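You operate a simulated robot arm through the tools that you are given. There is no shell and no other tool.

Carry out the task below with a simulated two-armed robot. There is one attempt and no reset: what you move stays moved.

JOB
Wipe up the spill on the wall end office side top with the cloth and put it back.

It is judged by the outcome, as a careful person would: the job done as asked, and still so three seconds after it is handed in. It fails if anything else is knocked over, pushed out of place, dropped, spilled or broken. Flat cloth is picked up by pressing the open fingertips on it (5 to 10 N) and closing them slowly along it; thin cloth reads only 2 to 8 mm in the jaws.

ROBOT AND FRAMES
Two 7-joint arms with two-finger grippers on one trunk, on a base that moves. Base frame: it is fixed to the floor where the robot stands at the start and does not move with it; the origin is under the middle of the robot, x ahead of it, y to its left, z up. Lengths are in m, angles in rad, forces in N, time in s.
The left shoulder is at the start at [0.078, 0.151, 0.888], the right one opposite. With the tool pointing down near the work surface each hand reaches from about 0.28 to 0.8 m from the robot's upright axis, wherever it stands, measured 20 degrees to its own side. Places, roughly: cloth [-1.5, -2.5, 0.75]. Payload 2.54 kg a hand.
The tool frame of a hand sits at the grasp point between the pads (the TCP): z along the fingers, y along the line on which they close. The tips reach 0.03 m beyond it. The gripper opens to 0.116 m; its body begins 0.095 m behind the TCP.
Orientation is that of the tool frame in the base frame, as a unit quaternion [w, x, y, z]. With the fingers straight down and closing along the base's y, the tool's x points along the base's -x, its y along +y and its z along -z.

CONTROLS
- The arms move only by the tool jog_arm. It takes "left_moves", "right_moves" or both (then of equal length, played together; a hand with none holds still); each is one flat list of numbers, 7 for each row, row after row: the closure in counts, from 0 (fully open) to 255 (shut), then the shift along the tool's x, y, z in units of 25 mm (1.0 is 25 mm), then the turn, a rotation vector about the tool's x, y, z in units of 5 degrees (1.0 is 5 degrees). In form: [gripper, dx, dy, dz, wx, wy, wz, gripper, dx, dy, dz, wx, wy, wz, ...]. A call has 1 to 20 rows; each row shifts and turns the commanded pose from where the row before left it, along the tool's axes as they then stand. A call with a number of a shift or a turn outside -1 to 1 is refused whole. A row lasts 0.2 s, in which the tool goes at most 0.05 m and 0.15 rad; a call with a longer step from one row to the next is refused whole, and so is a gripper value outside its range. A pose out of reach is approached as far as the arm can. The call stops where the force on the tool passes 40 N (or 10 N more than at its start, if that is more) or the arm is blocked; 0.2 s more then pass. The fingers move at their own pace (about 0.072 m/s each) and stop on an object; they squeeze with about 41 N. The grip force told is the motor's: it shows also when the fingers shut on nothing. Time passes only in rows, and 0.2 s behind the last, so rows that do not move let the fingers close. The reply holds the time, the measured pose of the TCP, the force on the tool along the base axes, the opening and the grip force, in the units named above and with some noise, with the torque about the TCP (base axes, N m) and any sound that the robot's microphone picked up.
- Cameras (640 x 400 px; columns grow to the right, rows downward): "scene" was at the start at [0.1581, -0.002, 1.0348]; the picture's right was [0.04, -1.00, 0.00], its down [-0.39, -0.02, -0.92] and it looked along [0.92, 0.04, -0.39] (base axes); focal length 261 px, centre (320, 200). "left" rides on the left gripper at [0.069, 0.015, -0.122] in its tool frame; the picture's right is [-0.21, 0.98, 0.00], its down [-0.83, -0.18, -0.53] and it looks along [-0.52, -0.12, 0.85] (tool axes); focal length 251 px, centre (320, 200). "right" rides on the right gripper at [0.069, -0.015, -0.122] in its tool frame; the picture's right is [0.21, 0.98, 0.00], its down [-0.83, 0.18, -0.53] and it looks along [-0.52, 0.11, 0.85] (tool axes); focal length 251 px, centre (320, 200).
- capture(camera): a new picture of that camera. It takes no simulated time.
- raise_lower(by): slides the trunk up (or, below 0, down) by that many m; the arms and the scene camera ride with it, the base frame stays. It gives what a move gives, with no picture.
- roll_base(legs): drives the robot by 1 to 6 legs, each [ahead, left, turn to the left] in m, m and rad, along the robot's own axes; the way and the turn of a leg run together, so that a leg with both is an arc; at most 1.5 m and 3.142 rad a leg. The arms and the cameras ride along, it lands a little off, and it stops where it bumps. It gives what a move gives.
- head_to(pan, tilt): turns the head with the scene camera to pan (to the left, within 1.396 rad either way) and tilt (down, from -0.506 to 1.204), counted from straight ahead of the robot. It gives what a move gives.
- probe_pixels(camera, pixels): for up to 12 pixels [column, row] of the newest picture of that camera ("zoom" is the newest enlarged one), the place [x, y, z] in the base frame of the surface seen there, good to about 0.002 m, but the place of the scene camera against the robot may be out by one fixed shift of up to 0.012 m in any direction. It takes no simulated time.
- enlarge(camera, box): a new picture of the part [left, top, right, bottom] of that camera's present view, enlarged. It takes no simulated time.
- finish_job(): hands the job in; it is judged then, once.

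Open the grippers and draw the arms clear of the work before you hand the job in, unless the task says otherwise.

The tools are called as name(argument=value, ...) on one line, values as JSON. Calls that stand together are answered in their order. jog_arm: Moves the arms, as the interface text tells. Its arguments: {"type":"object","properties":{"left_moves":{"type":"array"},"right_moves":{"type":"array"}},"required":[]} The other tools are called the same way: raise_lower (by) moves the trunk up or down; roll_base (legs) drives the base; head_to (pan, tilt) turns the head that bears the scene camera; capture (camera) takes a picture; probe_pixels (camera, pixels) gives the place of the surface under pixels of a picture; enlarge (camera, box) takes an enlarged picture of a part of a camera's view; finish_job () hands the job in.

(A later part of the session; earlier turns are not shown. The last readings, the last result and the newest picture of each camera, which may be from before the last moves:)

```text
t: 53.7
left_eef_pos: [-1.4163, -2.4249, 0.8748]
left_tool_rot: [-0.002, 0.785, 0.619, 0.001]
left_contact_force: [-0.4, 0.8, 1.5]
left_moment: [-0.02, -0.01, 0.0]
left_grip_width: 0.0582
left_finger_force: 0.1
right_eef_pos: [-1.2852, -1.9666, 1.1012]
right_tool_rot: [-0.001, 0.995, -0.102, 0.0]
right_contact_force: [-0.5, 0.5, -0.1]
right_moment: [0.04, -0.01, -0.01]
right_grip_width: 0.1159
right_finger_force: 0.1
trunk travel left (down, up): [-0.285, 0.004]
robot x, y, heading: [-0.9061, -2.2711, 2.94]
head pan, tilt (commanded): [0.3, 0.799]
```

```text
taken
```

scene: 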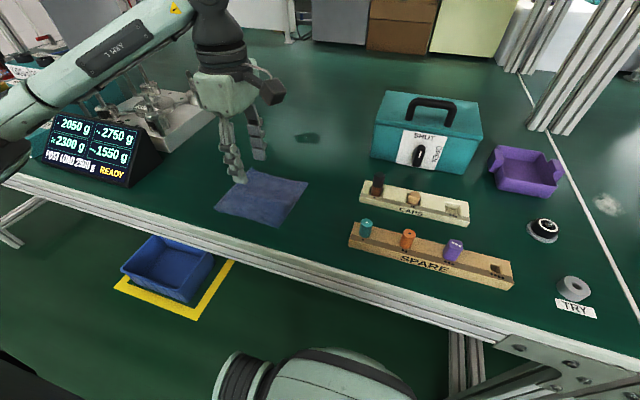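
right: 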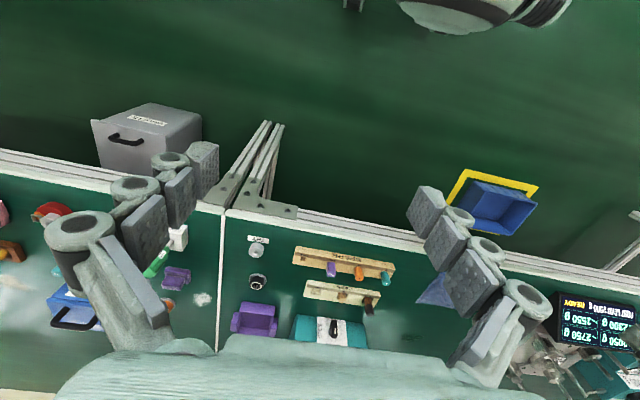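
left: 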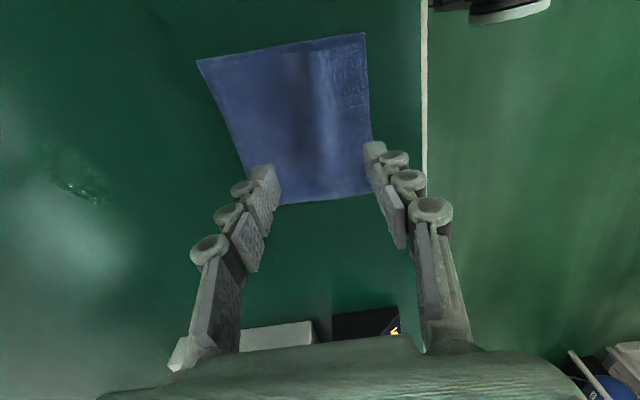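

The tool now closes fore-aft (tool y ≈ [0.97,-0.23]) and the elbow at z≈0.98 clears the display. I probe the ridge line in this hand view to centre on it.

probe_pixels(camera="left", pixels=[[310, 60], [322, 60], [335, 60], [310, 110], [322, 110], [335, 110], [345, 110], [320, 160], [335, 160], [350, 160], [300, 110], [285, 110]])

enlarge(camera="left", box=[180, 10, 420, 210])

```text
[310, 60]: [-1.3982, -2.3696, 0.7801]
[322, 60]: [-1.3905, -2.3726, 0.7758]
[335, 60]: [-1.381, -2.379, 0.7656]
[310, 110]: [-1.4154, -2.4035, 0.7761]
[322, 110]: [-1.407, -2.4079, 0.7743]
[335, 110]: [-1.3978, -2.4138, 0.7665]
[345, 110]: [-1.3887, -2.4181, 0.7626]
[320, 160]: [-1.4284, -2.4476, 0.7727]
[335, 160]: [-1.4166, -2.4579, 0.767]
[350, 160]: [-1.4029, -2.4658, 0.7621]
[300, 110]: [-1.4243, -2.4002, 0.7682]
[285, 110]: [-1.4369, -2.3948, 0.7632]
```

```text
2.00 times, centred on (300, 110) of left
```

zoom: 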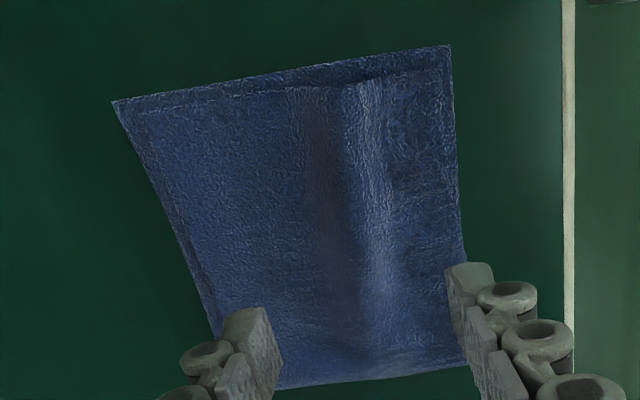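

The crest runs near [-1.421,-2.425]. Before picking up, I test that the hand can reach the puddle in this orientation by hovering over it at z≈0.83, which also gives me a close view of it.

jog_arm(left_moves=[128, 0.016, -0.945, 0, 0, 0, 0, 128, 0.016, -0.945, 0, 0, 0, 0, 128, 0.016, -0.945, 0, 0, 0, 0, 128, 0.016, -0.945, 0, 0, 0, 0, 128, 0.016, -0.945, 0, 0, 0, 0, 128, 0.016, -0.945, 0, 0, 0, 0, 128, 0.016, -0.945, 0, 0, 0, 0, 128, 0.016, -0.945, 0, 0, 0, 0, 128, 0.016, -0.945, 0, 0, 0, 0, 128, 0.016, -0.945, 0, 0, 0, 0, 128, 0.016, -0.945, 0, 0, 0, 0])

capture(camera="scene")

capture(camera="left")

```text
t: 56.1
left_eef_pos: [-1.6672, -2.3595, 0.8742]
left_tool_rot: [-0.001, 0.786, 0.618, 0.0]
left_contact_force: [-0.6, -1.1, 0.1]
left_moment: [0.02, 0.03, 0.0]
left_grip_width: 0.0578
left_finger_force: 0.1
right_eef_pos: [-1.2846, -1.9667, 1.1004]
right_tool_rot: [0.0, 0.995, -0.102, 0.0]
right_contact_force: [-0.1, -0.6, -0.3]
right_moment: [0.0, 0.0, -0.01]
right_grip_width: 0.1159
right_finger_force: 0.1
trunk travel left (down, up): [-0.285, 0.004]
robot x, y, heading: [-0.9089, -2.2668, 2.939]
head pan, tilt (commanded): [0.3, 0.799]
```

```text
taken
```

scene: 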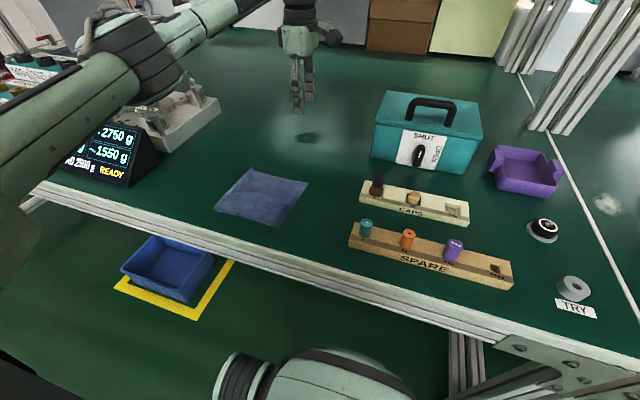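

```text
taken
```

left: 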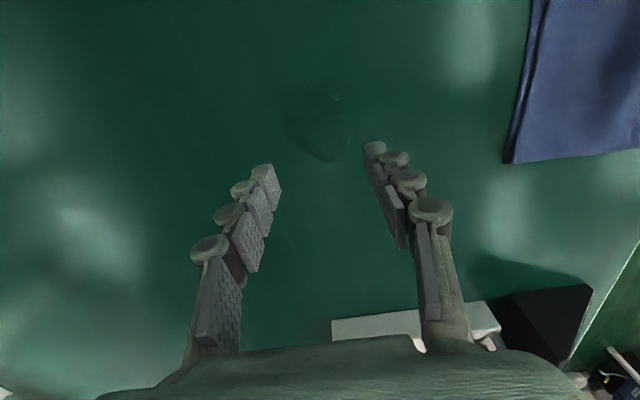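

The hand reaches above the puddle, which is seen at about (318,125) in the hand view. I probe the puddle's edges and the arm near the display.

enlarge(camera="left", box=[240, 60, 400, 180])

probe_pixels(camera="left", pixels=[[318, 125], [285, 120], [350, 125], [305, 85], [325, 160], [337, 97]])

probe_pixels(camera="scene", pixels=[[120, 110], [130, 95], [60, 150], [100, 60], [180, 60], [20, 195], [160, 85]])

```text
3.33 times, centred on (320, 120) of left
```

zoom: 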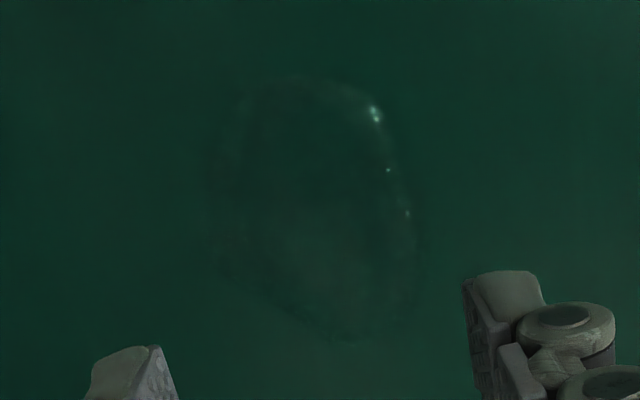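

```text
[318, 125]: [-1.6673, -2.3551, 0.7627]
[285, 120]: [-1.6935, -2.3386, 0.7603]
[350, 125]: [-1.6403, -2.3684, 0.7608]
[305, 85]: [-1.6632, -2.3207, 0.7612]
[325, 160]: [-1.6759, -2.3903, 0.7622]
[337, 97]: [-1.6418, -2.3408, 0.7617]
```

```text
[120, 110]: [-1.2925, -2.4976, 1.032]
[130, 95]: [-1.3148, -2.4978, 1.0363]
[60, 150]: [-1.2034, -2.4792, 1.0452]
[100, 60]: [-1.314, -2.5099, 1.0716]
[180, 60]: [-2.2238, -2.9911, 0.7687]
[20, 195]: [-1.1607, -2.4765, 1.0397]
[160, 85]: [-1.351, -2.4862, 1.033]
```

The arm stays at z≥1.03 over the display, well clear. The puddle spans about x -1.695..-1.638, y -2.392..-2.322. I go back over the cloth's ridge and descend to just above it.

jog_arm(left_moves=[128, -0.023, 0.926, 0, 0, 0, 0, 128, -0.023, 0.926, 0, 0, 0, 0, 128, -0.023, 0.926, 0, 0, 0, 0, 128, -0.023, 0.926, 0, 0, 0, 0, 128, -0.023, 0.926, 0, 0, 0, 0, 128, -0.023, 0.926, 0, 0, 0, 0, 128, -0.023, 0.926, 0, 0, 0, 0, 128, -0.023, 0.926, 0, 0, 0, 0, 128, -0.023, 0.926, 0, 0, 0, 0, 128, -0.023, 0.926, 0, 0, 0, 0, 128, -0.023, 0.926, 0, 0, 0, 0, 128, 0, 0, 0.6, 0, 0, 0, 128, 0, 0, 0.6, 0, 0, 0, 128, 0, 0, 0.6, 0, 0, 0, 128, 0, 0, 0.6, 0, 0, 0, 128, 0, 0, 0.5, 0, 0, 0, 128, 0, 0, 0, 0, 0, 0])

capture(camera="left")

enlarge(camera="scene", box=[180, 100, 340, 240])

```text
t: 59.7
left_eef_pos: [-1.4229, -2.4238, 0.7999]
left_tool_rot: [-0.002, 0.786, 0.619, 0.001]
left_contact_force: [0.3, 0.6, -0.5]
left_moment: [-0.01, 0.0, -0.01]
left_grip_width: 0.0577
left_finger_force: 0.1
right_eef_pos: [-1.2843, -1.9669, 1.1005]
right_tool_rot: [0.0, 0.995, -0.101, 0.0]
right_contact_force: [0.6, -0.7, 1.3]
right_moment: [0.02, 0.01, 0.0]
right_grip_width: 0.116
right_finger_force: 0.1
trunk travel left (down, up): [-0.285, 0.004]
robot x, y, heading: [-0.9077, -2.2713, 2.936]
head pan, tilt (commanded): [0.3, 0.799]
```

```text
taken
```

left: 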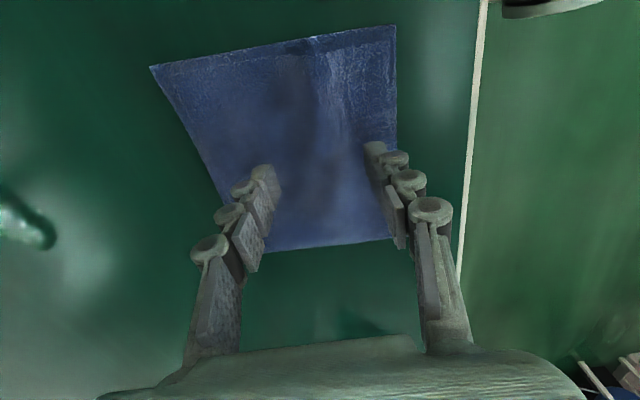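

```text
2.86 times, centred on (260, 170) of scene
```

zoom: 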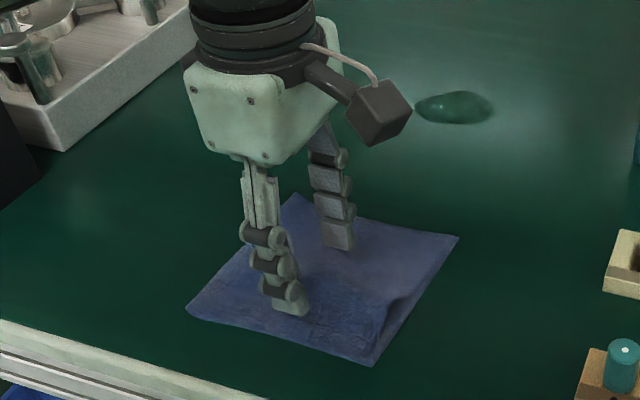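

The fingertips straddle the ridge just above the cloth. I descend slowly in 2 mm steps and read the force.

jog_arm(left_moves=[128, 0, 0, 0.1, 0, 0, 0, 128, 0, 0, 0.1, 0, 0, 0, 128, 0, 0, 0.08, 0, 0, 0, 128, 0, 0, 0, 0, 0, 0])

```text
t: 60.7
left_eef_pos: [-1.4221, -2.4244, 0.7946]
left_tool_rot: [-0.002, 0.786, 0.618, 0.001]
left_contact_force: [-0.9, 1.2, -0.1]
left_moment: [-0.03, 0.03, 0.0]
left_grip_width: 0.0579
left_finger_force: 0.2
right_eef_pos: [-1.2836, -1.967, 1.1009]
right_tool_rot: [0.001, 0.995, -0.102, 0.0]
right_contact_force: [0.5, -0.3, 0.0]
right_moment: [-0.02, 0.0, -0.02]
right_grip_width: 0.1159
right_finger_force: 0.0
trunk travel left (down, up): [-0.285, 0.004]
robot x, y, heading: [-0.909, -2.2651, 2.943]
head pan, tilt (commanded): [0.3, 0.799]
```

No contact yet at z≈0.794. I continue down in 1 mm steps.

jog_arm(left_moves=[128, 0, 0, 0.05, 0, 0, 0, 128, 0, 0, 0.05, 0, 0, 0, 128, 0, 0, 0, 0, 0, 0])

jog_arm(left_moves=[128, 0, 0, 0.05, 0, 0, 0, 128, 0, 0, 0, 0, 0, 0])

```text
t: 61.5
left_eef_pos: [-1.4212, -2.4251, 0.7915]
left_tool_rot: [-0.001, 0.786, 0.618, -0.001]
left_contact_force: [0.0, 0.0, 0.0]
left_moment: [0.01, 0.02, -0.01]
left_grip_width: 0.0578
left_finger_force: 0.0
right_eef_pos: [-1.284, -1.9667, 1.0992]
right_tool_rot: [0.001, 0.995, -0.101, 0.001]
right_contact_force: [-0.9, -0.3, -0.2]
right_moment: [0.01, 0.02, 0.0]
right_grip_width: 0.116
right_finger_force: 0.1
trunk travel left (down, up): [-0.285, 0.004]
robot x, y, heading: [-0.9089, -2.269, 2.938]
head pan, tilt (commanded): [0.3, 0.799]
```

```text
t: 62.1
left_eef_pos: [-1.4219, -2.425, 0.7908]
left_tool_rot: [-0.002, 0.786, 0.618, 0.0]
left_contact_force: [0.6, 0.2, 0.3]
left_moment: [0.01, -0.03, 0.01]
left_grip_width: 0.0578
left_finger_force: 0.1
right_eef_pos: [-1.2844, -1.9674, 1.1012]
right_tool_rot: [0.0, 0.995, -0.101, 0.0]
right_contact_force: [-0.5, 0.1, -0.5]
right_moment: [0.04, -0.01, 0.02]
right_grip_width: 0.1164
right_finger_force: 0.1
trunk travel left (down, up): [-0.285, 0.004]
robot x, y, heading: [-0.9104, -2.2665, 2.937]
head pan, tilt (commanded): [0.3, 0.799]
```

Still no force at z≈0.791. I go on down by 1 mm steps, watching the vertical force.

jog_arm(left_moves=[128, 0, 0, 0.05, 0, 0, 0, 128, 0, 0, 0, 0, 0, 0])

jog_arm(left_moves=[128, 0, 0, 0.05, 0, 0, 0, 128, 0, 0, 0, 0, 0, 0])

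jog_arm(left_moves=[128, 0, 0, 0.05, 0, 0, 0, 128, 0, 0, 0, 0, 0, 0])

```text
t: 62.7
left_eef_pos: [-1.4225, -2.4239, 0.7907]
left_tool_rot: [-0.002, 0.786, 0.618, 0.001]
left_contact_force: [-0.1, -0.8, 6.2]
left_moment: [-0.05, -0.14, 0.01]
left_grip_width: 0.0583
left_finger_force: 0.3
right_eef_pos: [-1.284, -1.9669, 1.1007]
right_tool_rot: [0.0, 0.995, -0.102, -0.001]
right_contact_force: [-0.7, 0.4, 0.3]
right_moment: [-0.01, -0.01, 0.02]
right_grip_width: 0.1161
right_finger_force: 0.0
trunk travel left (down, up): [-0.285, 0.004]
robot x, y, heading: [-0.9067, -2.2683, 2.938]
head pan, tilt (commanded): [0.3, 0.799]
```

```text
t: 63.3
left_eef_pos: [-1.4212, -2.4242, 0.79]
left_tool_rot: [-0.002, 0.786, 0.618, -0.001]
left_contact_force: [0.0, -0.4, 10.5]
left_moment: [-0.07, -0.23, 0.01]
left_grip_width: 0.0591
left_finger_force: 0.6
right_eef_pos: [-1.2824, -1.966, 1.0998]
right_tool_rot: [0.0, 0.995, -0.102, -0.001]
right_contact_force: [0.3, -0.2, -0.1]
right_moment: [0.04, 0.02, 0.04]
right_grip_width: 0.116
right_finger_force: 0.1
trunk travel left (down, up): [-0.285, 0.004]
robot x, y, heading: [-0.9063, -2.2706, 2.937]
head pan, tilt (commanded): [0.3, 0.799]
```

```text
t: 63.9
left_eef_pos: [-1.4224, -2.4253, 0.7888]
left_tool_rot: [-0.003, 0.785, 0.619, 0.0]
left_contact_force: [0.7, 0.4, 24.3]
left_moment: [0.0, -0.07, 0.0]
left_grip_width: 0.0578
left_finger_force: 8.1
right_eef_pos: [-1.2822, -1.9661, 1.1001]
right_tool_rot: [0.0, 0.995, -0.101, -0.002]
right_contact_force: [-0.1, -0.2, 0.4]
right_moment: [0.01, -0.07, -0.02]
right_grip_width: 0.116
right_finger_force: 0.0
trunk travel left (down, up): [-0.285, 0.004]
robot x, y, heading: [-0.9106, -2.2695, 2.937]
head pan, tilt (commanded): [0.3, 0.799]
```

Force is now 24 N with both tips in contact; I back off 1 mm to get about 8-10 N, then start closing slowly.

jog_arm(left_moves=[128, 0, 0, -0.045, 0, 0, 0, 128, 0, 0, 0, 0, 0, 0])

```text
t: 64.5
left_eef_pos: [-1.4216, -2.4257, 0.7892]
left_tool_rot: [-0.002, 0.786, 0.619, 0.0]
left_contact_force: [-0.2, -1.0, 12.1]
left_moment: [-0.03, 0.19, 0.04]
left_grip_width: 0.0569
left_finger_force: 0.0
right_eef_pos: [-1.2831, -1.9665, 1.0997]
right_tool_rot: [0.0, 0.995, -0.102, -0.001]
right_contact_force: [-0.5, -0.5, -0.1]
right_moment: [-0.05, -0.01, -0.02]
right_grip_width: 0.1163
right_finger_force: 0.1
trunk travel left (down, up): [-0.285, 0.004]
robot x, y, heading: [-0.9081, -2.2711, 2.937]
head pan, tilt (commanded): [0.3, 0.799]
```

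12 N; I ease off a touch more and begin closing slowly (5 counts per row).

jog_arm(left_moves=[128, 0, 0, -0.015, 0, 0, 0, 133, 0, 0, 0, 0, 0, 0, 138, 0, 0, 0, 0, 0, 0, 143, 0, 0, 0, 0, 0, 0, 148, 0, 0, 0, 0, 0, 0, 153, 0, 0, 0, 0, 0, 0, 158, 0, 0, 0, 0, 0, 0, 163, 0, 0, 0, 0, 0, 0])

capture(camera="left")

enlarge(camera="scene", box=[180, 100, 340, 240])

```text
t: 66.3
left_eef_pos: [-1.4202, -2.426, 0.788]
left_tool_rot: [-0.001, 0.786, 0.619, 0.001]
left_contact_force: [0.5, 0.3, 5.0]
left_moment: [-0.02, 0.05, -0.01]
left_grip_width: 0.0434
left_finger_force: 0.0
right_eef_pos: [-1.2834, -1.9664, 1.1003]
right_tool_rot: [0.0, 0.995, -0.101, -0.001]
right_contact_force: [0.2, 0.4, 0.3]
right_moment: [-0.01, -0.01, -0.05]
right_grip_width: 0.116
right_finger_force: 0.0
trunk travel left (down, up): [-0.285, 0.004]
robot x, y, heading: [-0.9082, -2.2682, 2.935]
head pan, tilt (commanded): [0.3, 0.799]
```

```text
taken
```

left: 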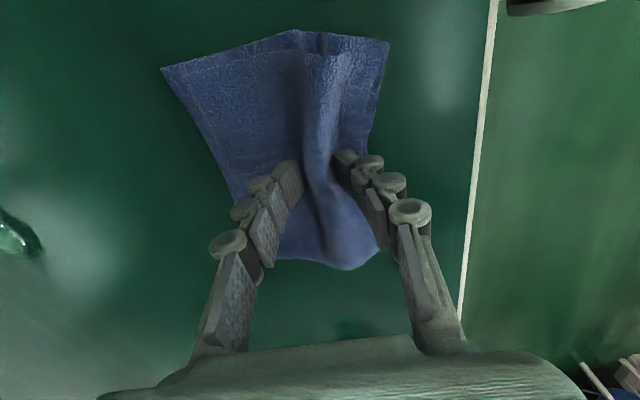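

```text
2.86 times, centred on (260, 170) of scene
```

zoom: 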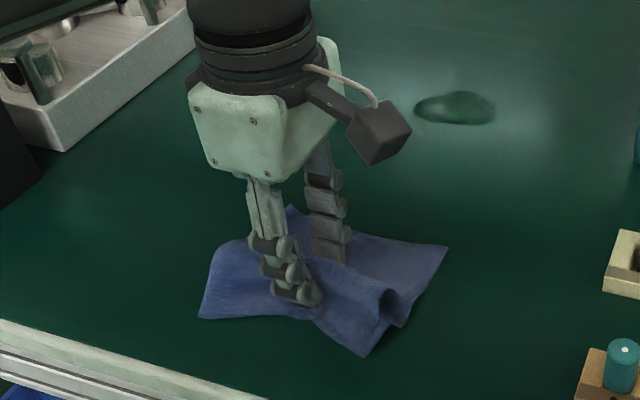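

The cloth's ridge is rising between the closing tips, with 5 N on the table. I continue closing, adding a slight downward nudge to hold the press.

jog_arm(left_moves=[168, 0, 0, 0.01, 0, 0, 0, 173, 0, 0, 0.01, 0, 0, 0, 178, 0, 0, 0.01, 0, 0, 0, 183, 0, 0, 0, 0, 0, 0, 188, 0, 0, 0, 0, 0, 0, 193, 0, 0, 0, 0, 0, 0, 198, 0, 0, 0, 0, 0, 0, 203, 0, 0, 0, 0, 0, 0])

capture(camera="left")

```text
t: 68.1
left_eef_pos: [-1.4226, -2.424, 0.7882]
left_tool_rot: [-0.001, 0.786, 0.618, 0.0]
left_contact_force: [-0.5, -0.5, 9.7]
left_moment: [0.01, 0.1, 0.02]
left_grip_width: 0.0255
left_finger_force: 0.1
right_eef_pos: [-1.2827, -1.9664, 1.1003]
right_tool_rot: [0.0, 0.995, -0.101, -0.002]
right_contact_force: [-0.3, 0.9, 0.3]
right_moment: [0.0, -0.03, 0.0]
right_grip_width: 0.1159
right_finger_force: 0.1
trunk travel left (down, up): [-0.285, 0.004]
robot x, y, heading: [-0.9103, -2.2695, 2.933]
head pan, tilt (commanded): [0.3, 0.799]
```

```text
taken
```

left: 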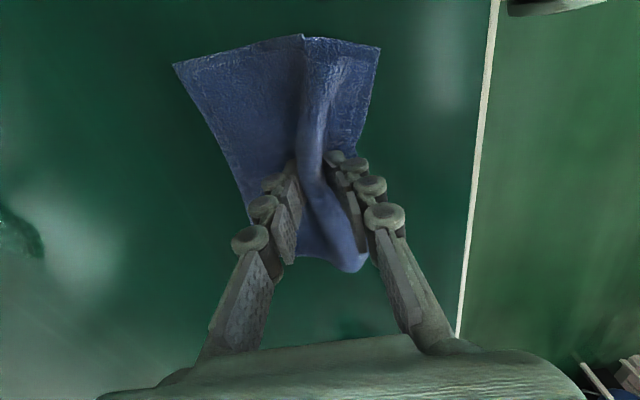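

The fold is now well up between the tips (opening 25 mm, 9.7 N). I keep closing until it grips.

jog_arm(left_moves=[208, 0, 0, 0, 0, 0, 0, 213, 0, 0, 0, 0, 0, 0, 218, 0, 0, 0, 0, 0, 0, 223, 0, 0, 0, 0, 0, 0, 228, 0, 0, 0, 0, 0, 0, 233, 0, 0, 0, 0, 0, 0, 238, 0, 0, 0, 0, 0, 0, 243, 0, 0, 0, 0, 0, 0, 248, 0, 0, 0, 0, 0, 0, 255, 0, 0, 0, 0, 0, 0, 255, 0, 0, 0, 0, 0, 0, 255, 0, 0, 0, 0, 0, 0])

capture(camera="left")

enlarge(camera="scene", box=[180, 100, 340, 240])

```text
t: 70.7
left_eef_pos: [-1.4215, -2.4249, 0.7897]
left_tool_rot: [-0.003, 0.786, 0.619, 0.0]
left_contact_force: [-0.9, -1.9, 18.7]
left_moment: [-0.06, 0.04, 0.02]
left_grip_width: 0.0037
left_finger_force: 32.4
right_eef_pos: [-1.2835, -1.9671, 1.0993]
right_tool_rot: [0.0, 0.995, -0.102, -0.001]
right_contact_force: [0.1, -0.4, 1.3]
right_moment: [0.03, -0.04, 0.01]
right_grip_width: 0.1159
right_finger_force: 0.0
trunk travel left (down, up): [-0.285, 0.004]
robot x, y, heading: [-0.9112, -2.2681, 2.936]
head pan, tilt (commanded): [0.3, 0.799]
```

```text
taken
```

left: 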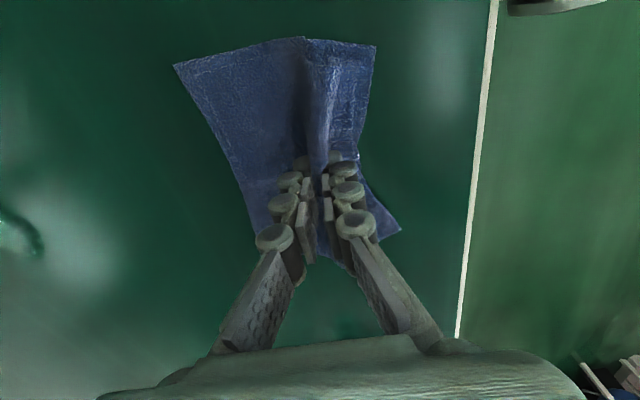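

```text
2.86 times, centred on (260, 170) of scene
```

zoom: 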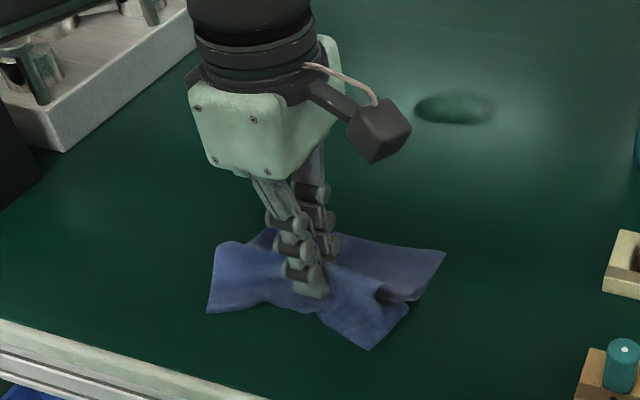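

The jaws read 3.7 mm with 32 N grip, so the cloth is pinched. I lift it 5 cm and check that it comes along.

jog_arm(left_moves=[255, 0, 0, -0.3, 0, 0, 0, 255, 0, 0, -0.4, 0, 0, 0, 255, 0, 0, -0.4, 0, 0, 0, 255, 0, 0, -0.5, 0, 0, 0, 255, 0, 0, -0.5, 0, 0, 0, 255, 0, 0, -0.5, 0, 0, 0, 255, 0, 0, 0, 0, 0, 0])

capture(camera="scene")

capture(camera="left")

enlarge(camera="scene", box=[180, 80, 340, 220])

```text
t: 72.3
left_eef_pos: [-1.4219, -2.4254, 0.8529]
left_tool_rot: [-0.002, 0.786, 0.618, 0.0]
left_contact_force: [-0.6, -0.4, 0.2]
left_moment: [0.0, -0.01, 0.03]
left_grip_width: 0.004
left_finger_force: 33.3
right_eef_pos: [-1.2833, -1.9671, 1.1]
right_tool_rot: [0.0, 0.995, -0.102, 0.0]
right_contact_force: [0.4, 0.0, 0.7]
right_moment: [0.0, -0.03, -0.02]
right_grip_width: 0.1157
right_finger_force: 0.0
trunk travel left (down, up): [-0.285, 0.004]
robot x, y, heading: [-0.9082, -2.2689, 2.938]
head pan, tilt (commanded): [0.3, 0.799]
```

```text
taken
```

scene: 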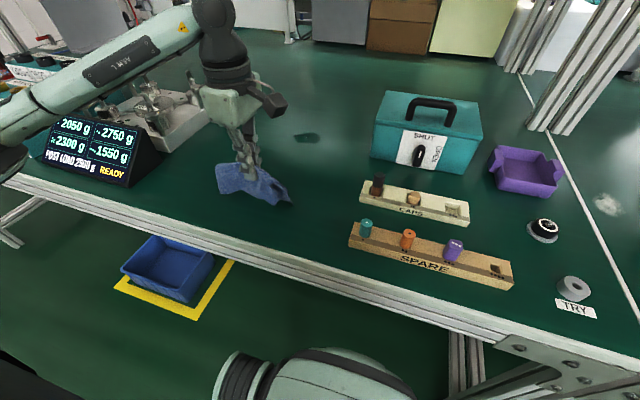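

```text
taken
```

left: 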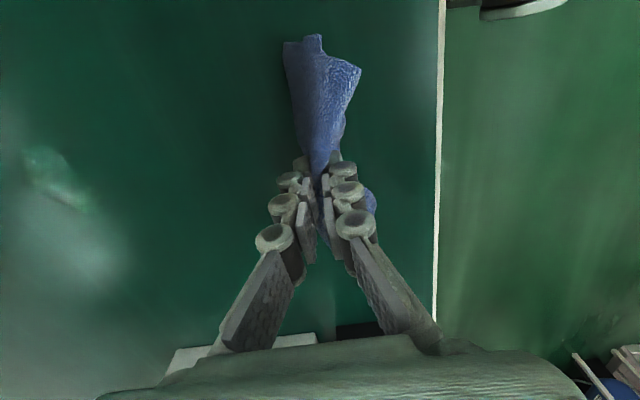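

```text
2.86 times, centred on (260, 150) of scene
```

zoom: 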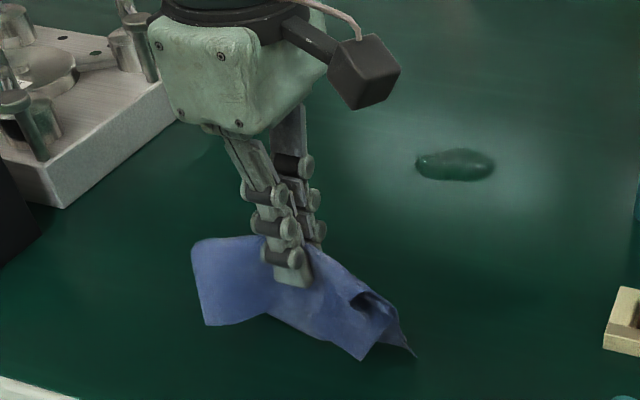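

The cloth hangs from the fingertips. I carry it over the puddle centre at this height.

jog_arm(left_moves=[255, 0.032, -0.927, 0, 0, 0, 0, 255, 0.032, -0.927, 0, 0, 0, 0, 255, 0.032, -0.927, 0, 0, 0, 0, 255, 0.032, -0.927, 0, 0, 0, 0, 255, 0.032, -0.927, 0, 0, 0, 0, 255, 0.032, -0.927, 0, 0, 0, 0, 255, 0.032, -0.927, 0, 0, 0, 0, 255, 0.032, -0.927, 0, 0, 0, 0, 255, 0.032, -0.927, 0, 0, 0, 0, 255, 0.032, -0.927, 0, 0, 0, 0, 255, 0.032, -0.927, 0, 0, 0, 0, 255, 0, 0, 0, 0, 0, 0])

capture(camera="left")

enlarge(camera="scene", box=[220, 60, 420, 200])

```text
t: 74.9
left_eef_pos: [-1.6676, -2.3568, 0.8531]
left_tool_rot: [-0.001, 0.786, 0.618, 0.0]
left_contact_force: [-0.2, 0.2, 0.4]
left_moment: [0.02, -0.01, 0.0]
left_grip_width: 0.0036
left_finger_force: 32.8
right_eef_pos: [-1.2836, -1.9661, 1.1001]
right_tool_rot: [0.0, 0.995, -0.103, 0.0]
right_contact_force: [-0.5, 0.0, 0.5]
right_moment: [0.0, -0.02, 0.02]
right_grip_width: 0.116
right_finger_force: 0.1
trunk travel left (down, up): [-0.285, 0.004]
robot x, y, heading: [-0.9079, -2.2715, 2.936]
head pan, tilt (commanded): [0.3, 0.799]
```

```text
taken
```

left: 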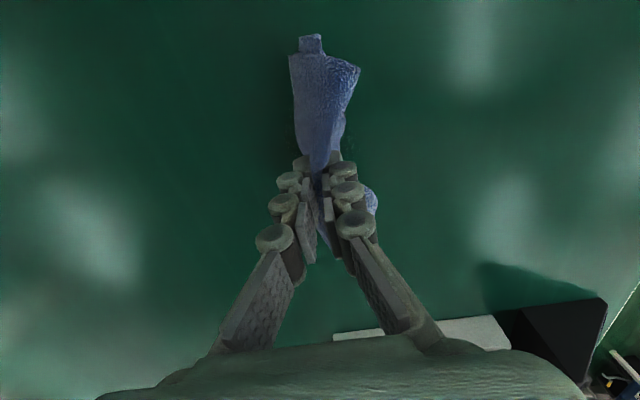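

```text
2.86 times, centred on (320, 130) of scene
```

zoom: 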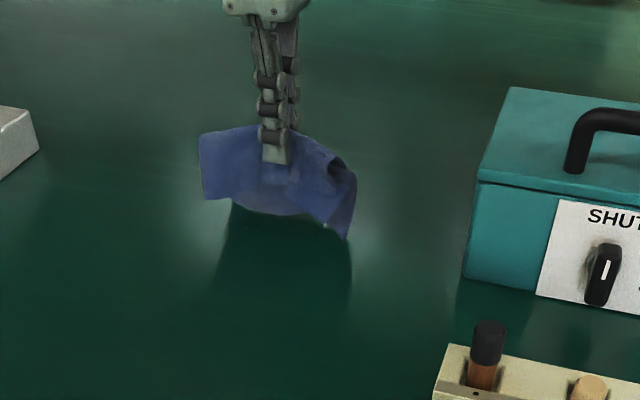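

The cloth hangs over the puddle. I lower it to just above contact.

jog_arm(left_moves=[255, 0, 0, 0.48, 0, 0, 0, 255, 0, 0, 0.48, 0, 0, 0, 255, 0, 0, 0.48, 0, 0, 0, 255, 0, 0, 0.48, 0, 0, 0, 255, 0, 0, 0.4, 0, 0, 0, 255, 0, 0, 0.1, 0, 0, 0, 255, 0, 0, 0, 0, 0, 0])

enlarge(camera="scene", box=[220, 60, 420, 200])

```text
t: 76.5
left_eef_pos: [-1.6671, -2.3572, 0.7932]
left_tool_rot: [-0.001, 0.786, 0.618, 0.0]
left_contact_force: [0.6, 0.4, 2.3]
left_moment: [-0.01, 0.0, 0.01]
left_grip_width: 0.0037
left_finger_force: 32.8
right_eef_pos: [-1.2834, -1.9671, 1.1008]
right_tool_rot: [0.0, 0.995, -0.102, -0.001]
right_contact_force: [-0.3, 0.0, -0.6]
right_moment: [0.0, -0.01, -0.01]
right_grip_width: 0.1157
right_finger_force: 0.0
trunk travel left (down, up): [-0.285, 0.004]
robot x, y, heading: [-0.9097, -2.2713, 2.937]
head pan, tilt (commanded): [0.3, 0.799]
```

```text
2.86 times, centred on (320, 130) of scene
```

zoom: 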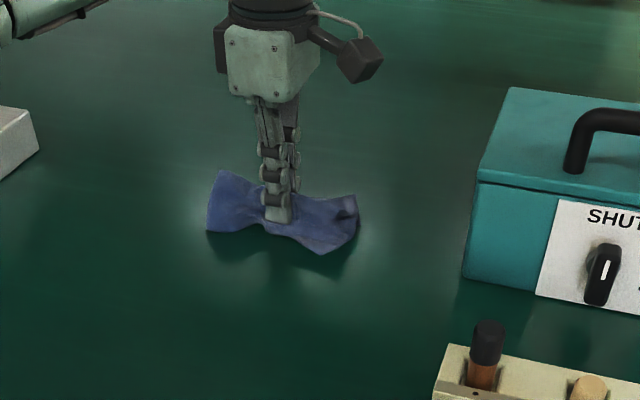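

Light contact at 2.3 N with the cloth bunched on the puddle. I press a little more, 1 mm at a time.

jog_arm(left_moves=[255, 0, 0, 0.05, 0, 0, 0, 255, 0, 0, 0.03, 0, 0, 0, 255, 0, 0, 0, 0, 0, 0])

```text
t: 77.3
left_eef_pos: [-1.666, -2.3576, 0.7922]
left_tool_rot: [-0.002, 0.786, 0.618, -0.001]
left_contact_force: [2.0, -1.8, 7.3]
left_moment: [-0.03, 0.01, -0.01]
left_grip_width: 0.0038
left_finger_force: 32.6
right_eef_pos: [-1.2826, -1.9663, 1.1]
right_tool_rot: [0.0, 0.995, -0.102, -0.001]
right_contact_force: [0.2, -0.4, 0.1]
right_moment: [-0.01, 0.01, 0.01]
right_grip_width: 0.1161
right_finger_force: 0.0
trunk travel left (down, up): [-0.285, 0.004]
robot x, y, heading: [-0.9089, -2.2724, 2.938]
head pan, tilt (commanded): [0.3, 0.799]
```

Now 7.3 N. I make the first wiping stroke fore-aft (±37 mm) along the puddle's middle.

jog_arm(left_moves=[255, 0, -0.5, 0, 0, 0, 0, 255, 0, -0.5, 0, 0, 0, 0, 255, 0, -0.5, 0, 0, 0, 0, 255, 0, 0.5, 0, 0, 0, 0, 255, 0, 0.5, 0, 0, 0, 0, 255, 0, 0.5, 0, 0, 0, 0, 255, 0, 0.5, 0, 0, 0, 0, 255, 0, 0.5, 0, 0, 0, 0, 255, 0, 0.5, 0, 0, 0, 0, 255, 0, -0.5, 0, 0, 0, 0, 255, 0, -0.5, 0, 0, 0, 0, 255, 0, -0.5, 0, 0, 0, 0])

capture(camera="left")

enlarge(camera="scene", box=[220, 60, 420, 200])

```text
t: 79.9
left_eef_pos: [-1.6669, -2.3563, 0.7913]
left_tool_rot: [-0.001, 0.786, 0.618, -0.001]
left_contact_force: [4.7, -0.5, 11.3]
left_moment: [-0.05, -0.07, 0.0]
left_grip_width: 0.0037
left_finger_force: 33.2
right_eef_pos: [-1.2832, -1.967, 1.1005]
right_tool_rot: [0.0, 0.995, -0.103, 0.0]
right_contact_force: [-0.3, -0.3, 0.4]
right_moment: [-0.01, -0.01, 0.01]
right_grip_width: 0.116
right_finger_force: 0.1
trunk travel left (down, up): [-0.285, 0.004]
robot x, y, heading: [-0.9086, -2.2683, 2.941]
head pan, tilt (commanded): [0.3, 0.799]
```

```text
taken
```

left: 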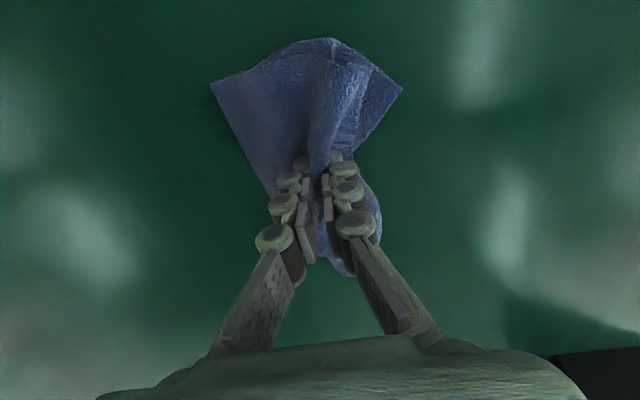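

```text
2.86 times, centred on (320, 130) of scene
```

zoom: 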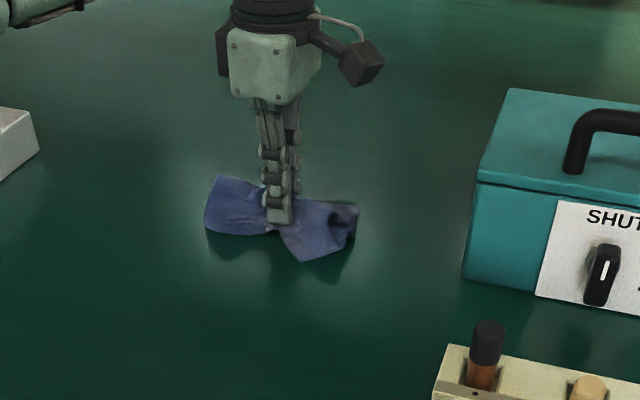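

The grip holds (3.7 mm) with 11 N on the table. I wipe a second lane 25 mm to the right side of the puddle (tool +x).

jog_arm(left_moves=[255, 0.5, 0, 0, 0, 0, 0, 255, 0.5, 0, 0, 0, 0, 0, 255, 0, -0.5, 0, 0, 0, 0, 255, 0, -0.5, 0, 0, 0, 0, 255, 0, -0.5, 0, 0, 0, 0, 255, 0, 0.5, 0, 0, 0, 0, 255, 0, 0.5, 0, 0, 0, 0, 255, 0, 0.5, 0, 0, 0, 0, 255, 0, 0.5, 0, 0, 0, 0, 255, 0, 0.5, 0, 0, 0, 0, 255, 0, 0.5, 0, 0, 0, 0, 255, 0, -0.5, 0, 0, 0, 0, 255, 0, -0.5, 0, 0, 0, 0, 255, 0, -0.5, 0, 0, 0, 0])

jog_arm(left_moves=[255, -0.5, 0, 0, 0, 0, 0, 255, -0.5, 0, 0, 0, 0, 0, 255, -0.5, 0, 0, 0, 0, 0, 255, -0.5, 0, 0, 0, 0, 0, 255, 0, -0.5, 0, 0, 0, 0, 255, 0, -0.5, 0, 0, 0, 0, 255, 0, -0.5, 0, 0, 0, 0, 255, 0, 0.5, 0, 0, 0, 0, 255, 0, 0.5, 0, 0, 0, 0, 255, 0, 0.5, 0, 0, 0, 0, 255, 0, 0.5, 0, 0, 0, 0, 255, 0, 0.5, 0, 0, 0, 0, 255, 0, 0.5, 0, 0, 0, 0, 255, 0, -0.5, 0, 0, 0, 0, 255, 0, -0.5, 0, 0, 0, 0, 255, 0, -0.5, 0, 0, 0, 0])

enlarge(camera="scene", box=[220, 60, 420, 200])

```text
t: 82.9
left_eef_pos: [-1.6623, -2.3331, 0.7932]
left_tool_rot: [-0.001, 0.786, 0.618, 0.001]
left_contact_force: [3.6, -0.3, 10.2]
left_moment: [-0.07, -0.05, 0.01]
left_grip_width: 0.0038
left_finger_force: 32.5
right_eef_pos: [-1.283, -1.968, 1.1013]
right_tool_rot: [0.001, 0.995, -0.101, -0.001]
right_contact_force: [0.0, -0.3, 0.6]
right_moment: [0.0, 0.02, 0.02]
right_grip_width: 0.1161
right_finger_force: 0.2
trunk travel left (down, up): [-0.285, 0.004]
robot x, y, heading: [-0.9091, -2.2684, 2.938]
head pan, tilt (commanded): [0.3, 0.799]
```

```text
t: 86.3
left_eef_pos: [-1.6739, -2.3811, 0.7921]
left_tool_rot: [-0.002, 0.786, 0.618, 0.0]
left_contact_force: [2.9, -0.2, 7.0]
left_moment: [-0.04, -0.04, 0.02]
left_grip_width: 0.004
left_finger_force: 32.6
right_eef_pos: [-1.2831, -1.9669, 1.1001]
right_tool_rot: [0.0, 0.995, -0.101, -0.001]
right_contact_force: [-0.7, 0.4, 0.8]
right_moment: [0.0, 0.03, 0.0]
right_grip_width: 0.1161
right_finger_force: 0.0
trunk travel left (down, up): [-0.285, 0.004]
robot x, y, heading: [-0.9099, -2.2706, 2.94]
head pan, tilt (commanded): [0.3, 0.799]
```

```text
2.86 times, centred on (320, 130) of scene
```

zoom: 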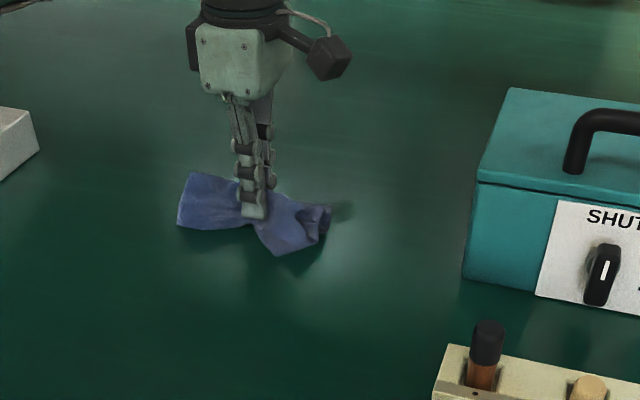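

There is a slightly dark mark just right of the cloth at zoom (345,210), shadow or leftover. I lift the cloth and draw it back toward me to see the wiped place.

jog_arm(left_moves=[255, 0, 0, -0.4, 0, 0, 0, 255, 0, 0, -0.6, 0, 0, 0, 255, 0, 0, -0.6, 0, 0, 0, 255, 0, 0, -0.8, 0, 0, 0, 255, -0.5, 0.9, 0, 0, 0, 0, 255, -0.5, 0.9, 0, 0, 0, 0, 255, -0.5, 0.9, 0, 0, 0, 0, 255, -0.5, 0.9, 0, 0, 0, 0, 255, 0, 0.9, 0, 0, 0, 0, 255, 0, 0, 0, 0, 0, 0])

capture(camera="scene")

enlarge(camera="scene", box=[240, 90, 380, 180])

capture(camera="left")

```text
t: 88.5
left_eef_pos: [-1.577, -2.4564, 0.8514]
left_tool_rot: [0.0, 0.785, 0.619, 0.001]
left_contact_force: [-0.4, -0.6, 0.0]
left_moment: [0.01, 0.02, -0.02]
left_grip_width: 0.0039
left_finger_force: 32.6
right_eef_pos: [-1.2842, -1.9672, 1.0996]
right_tool_rot: [0.0, 0.995, -0.102, 0.001]
right_contact_force: [0.7, -1.0, -0.7]
right_moment: [-0.02, -0.01, 0.04]
right_grip_width: 0.116
right_finger_force: 0.1
trunk travel left (down, up): [-0.285, 0.004]
robot x, y, heading: [-0.9087, -2.2692, 2.941]
head pan, tilt (commanded): [0.3, 0.799]
```

```text
taken
```

scene: 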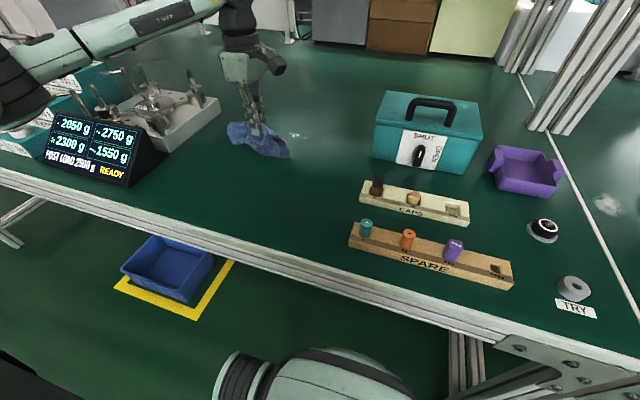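

```text
4.44 times, centred on (310, 135) of scene
```

zoom: 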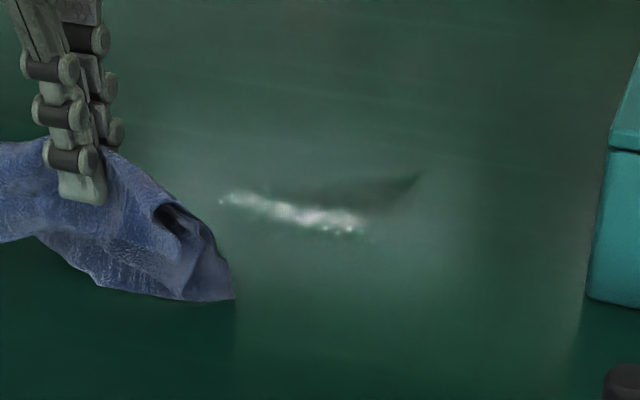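

```text
taken
```

left: 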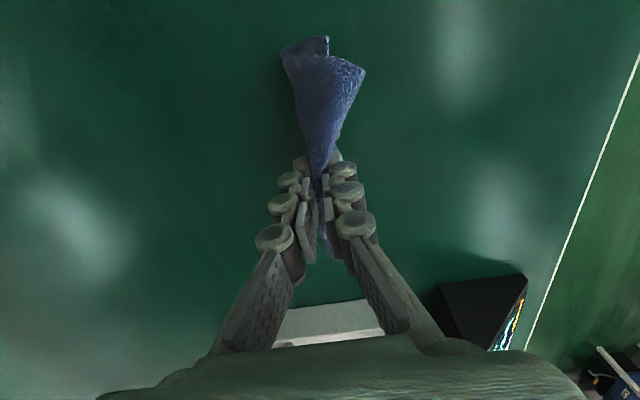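

Most of the puddle is gone, but a streak remains from about zoom (220,198) to (360,228), with a faint part to (415,180). I probe these points to target the leftover.

probe_pixels(camera="zoom", pixels=[[222, 198], [260, 205], [300, 215], [345, 222], [360, 230], [370, 240], [415, 180], [390, 195], [340, 190], [300, 180]])

probe_pixels(camera="scene", pixels=[[287, 135], [303, 137], [319, 140], [331, 131]])

```text
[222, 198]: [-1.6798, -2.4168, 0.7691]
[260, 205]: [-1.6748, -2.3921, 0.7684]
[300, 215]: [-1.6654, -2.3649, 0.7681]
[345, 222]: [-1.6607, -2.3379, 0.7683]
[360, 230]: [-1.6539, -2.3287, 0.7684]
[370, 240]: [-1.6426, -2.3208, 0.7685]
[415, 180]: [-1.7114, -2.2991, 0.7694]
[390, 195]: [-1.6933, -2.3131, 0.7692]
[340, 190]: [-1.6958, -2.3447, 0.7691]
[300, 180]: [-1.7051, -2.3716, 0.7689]
```

```text
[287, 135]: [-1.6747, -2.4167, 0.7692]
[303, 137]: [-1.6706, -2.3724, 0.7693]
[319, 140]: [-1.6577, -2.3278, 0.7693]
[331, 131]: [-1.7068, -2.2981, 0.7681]
```

The leftover runs from about [-1.685,-2.41] to [-1.66,-2.32] in hand coordinates, with a faint edge to [-1.716,-2.29]. I go back down at the left end of it and wipe more closely spaced lanes.

jog_arm(left_moves=[255, 0.262, -0.828, 0, 0, 0, 0, 255, 0.262, -0.828, 0, 0, 0, 0, 255, 0.262, -0.828, 0, 0, 0, 0, 255, 0.262, -0.828, 0, 0, 0, 0, 255, 0.262, -0.828, 0, 0, 0, 0, 255, 0, 0, 0.6, 0, 0, 0, 255, 0, 0, 0.6, 0, 0, 0, 255, 0, 0, 0.6, 0, 0, 0, 255, 0, 0, 0.4, 0, 0, 0, 255, 0, 0, 0.15, 0, 0, 0, 255, 0, 0, 0.05, 0, 0, 0, 255, 0, 0, 0, 0, 0, 0])

```text
t: 91.1
left_eef_pos: [-1.6684, -2.3997, 0.7927]
left_tool_rot: [-0.002, 0.786, 0.618, 0.001]
left_contact_force: [-0.6, -0.4, 6.4]
left_moment: [0.03, 0.05, -0.01]
left_grip_width: 0.0037
left_finger_force: 32.3
right_eef_pos: [-1.2831, -1.9678, 1.1012]
right_tool_rot: [0.0, 0.995, -0.103, -0.001]
right_contact_force: [0.3, -1.0, 1.0]
right_moment: [-0.01, 0.01, -0.02]
right_grip_width: 0.1162
right_finger_force: 0.1
trunk travel left (down, up): [-0.285, 0.004]
robot x, y, heading: [-0.9072, -2.2721, 2.934]
head pan, tilt (commanded): [0.3, 0.799]
```

6.4 N of press. I run lanes of about 88 mm stroke with 15 mm spacing moving to the right.

jog_arm(left_moves=[255, 0, -0.5, 0.03, 0, 0, 0, 255, 0, -0.5, 0, 0, 0, 0, 255, 0, -0.5, 0, 0, 0, 0, 255, 0, -0.5, 0, 0, 0, 0, 255, 0, 0.5, 0, 0, 0, 0, 255, 0, 0.5, 0, 0, 0, 0, 255, 0, 0.5, 0, 0, 0, 0, 255, 0, 0.5, 0, 0, 0, 0, 255, 0, 0.5, 0, 0, 0, 0, 255, 0, 0.5, 0, 0, 0, 0, 255, 0, 0.5, 0, 0, 0, 0, 255, 0.6, 0, 0, 0, 0, 0, 255, 0, -0.5, 0, 0, 0, 0, 255, 0, -0.5, 0, 0, 0, 0, 255, 0, -0.5, 0, 0, 0, 0, 255, 0, -0.5, 0, 0, 0, 0, 255, 0, -0.5, 0, 0, 0, 0, 255, 0, -0.5, 0, 0, 0, 0, 255, 0, -0.5, 0, 0, 0, 0, 255, 0.6, 0, 0, 0, 0, 0])

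jog_arm(left_moves=[255, 0, 0.5, 0, 0, 0, 0, 255, 0, 0.5, 0, 0, 0, 0, 255, 0, 0.5, 0, 0, 0, 0, 255, 0, 0.5, 0, 0, 0, 0, 255, 0, 0.5, 0, 0, 0, 0, 255, 0, 0.5, 0, 0, 0, 0, 255, 0, 0.5, 0, 0, 0, 0, 255, 0.6, 0, 0, 0, 0, 0, 255, 0, -0.5, 0, 0, 0, 0, 255, 0, -0.5, 0, 0, 0, 0, 255, 0, -0.5, 0, 0, 0, 0, 255, 0, -0.5, 0, 0, 0, 0, 255, 0, -0.5, 0, 0, 0, 0, 255, 0, -0.5, 0, 0, 0, 0, 255, 0, -0.5, 0, 0, 0, 0, 255, 0.6, 0, 0, 0, 0, 0, 255, 0, 0.5, 0, 0, 0, 0, 255, 0, 0.5, 0, 0, 0, 0, 255, 0, 0.5, 0, 0, 0, 0, 255, 0, 0.5, 0, 0, 0, 0])

capture(camera="left")

enlarge(camera="scene", box=[220, 60, 420, 200])

```text
t: 95.3
left_eef_pos: [-1.7096, -2.3597, 0.7924]
left_tool_rot: [-0.002, 0.786, 0.619, -0.002]
left_contact_force: [-2.1, -2.5, 10.6]
left_moment: [-0.18, 0.08, -0.01]
left_grip_width: 0.0036
left_finger_force: 32.2
right_eef_pos: [-1.2819, -1.9671, 1.1005]
right_tool_rot: [0.0, 0.995, -0.102, 0.0]
right_contact_force: [0.7, 1.2, 0.8]
right_moment: [-0.01, 0.01, 0.0]
right_grip_width: 0.1163
right_finger_force: 0.0
trunk travel left (down, up): [-0.285, 0.004]
robot x, y, heading: [-0.9099, -2.2745, 2.94]
head pan, tilt (commanded): [0.3, 0.799]
```

```text
t: 99.5
left_eef_pos: [-1.655, -2.3419, 0.7918]
left_tool_rot: [-0.001, 0.786, 0.618, 0.0]
left_contact_force: [-2.1, -0.7, 8.1]
left_moment: [0.02, 0.11, -0.01]
left_grip_width: 0.0038
left_finger_force: 32.1
right_eef_pos: [-1.283, -1.9665, 1.0999]
right_tool_rot: [0.0, 0.995, -0.102, -0.001]
right_contact_force: [0.4, -1.0, -0.5]
right_moment: [0.03, -0.01, -0.01]
right_grip_width: 0.116
right_finger_force: 0.1
trunk travel left (down, up): [-0.285, 0.004]
robot x, y, heading: [-0.9091, -2.2695, 2.937]
head pan, tilt (commanded): [0.3, 0.799]
```

```text
taken
```

left: 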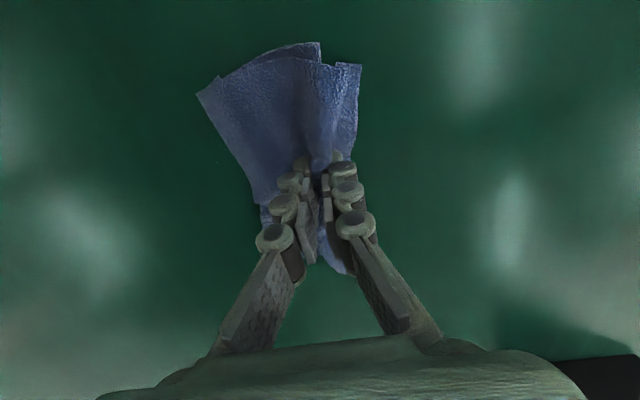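

```text
2.86 times, centred on (320, 130) of scene
```

zoom: 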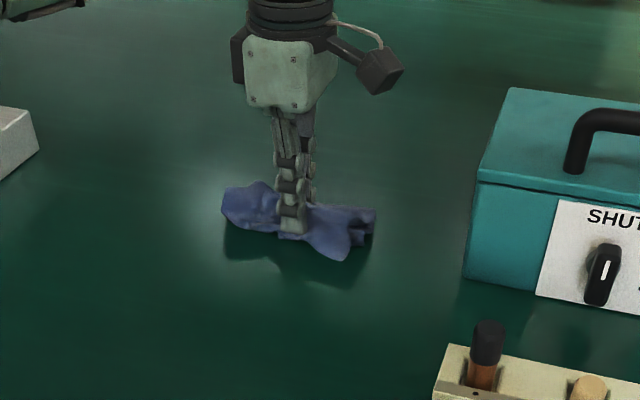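

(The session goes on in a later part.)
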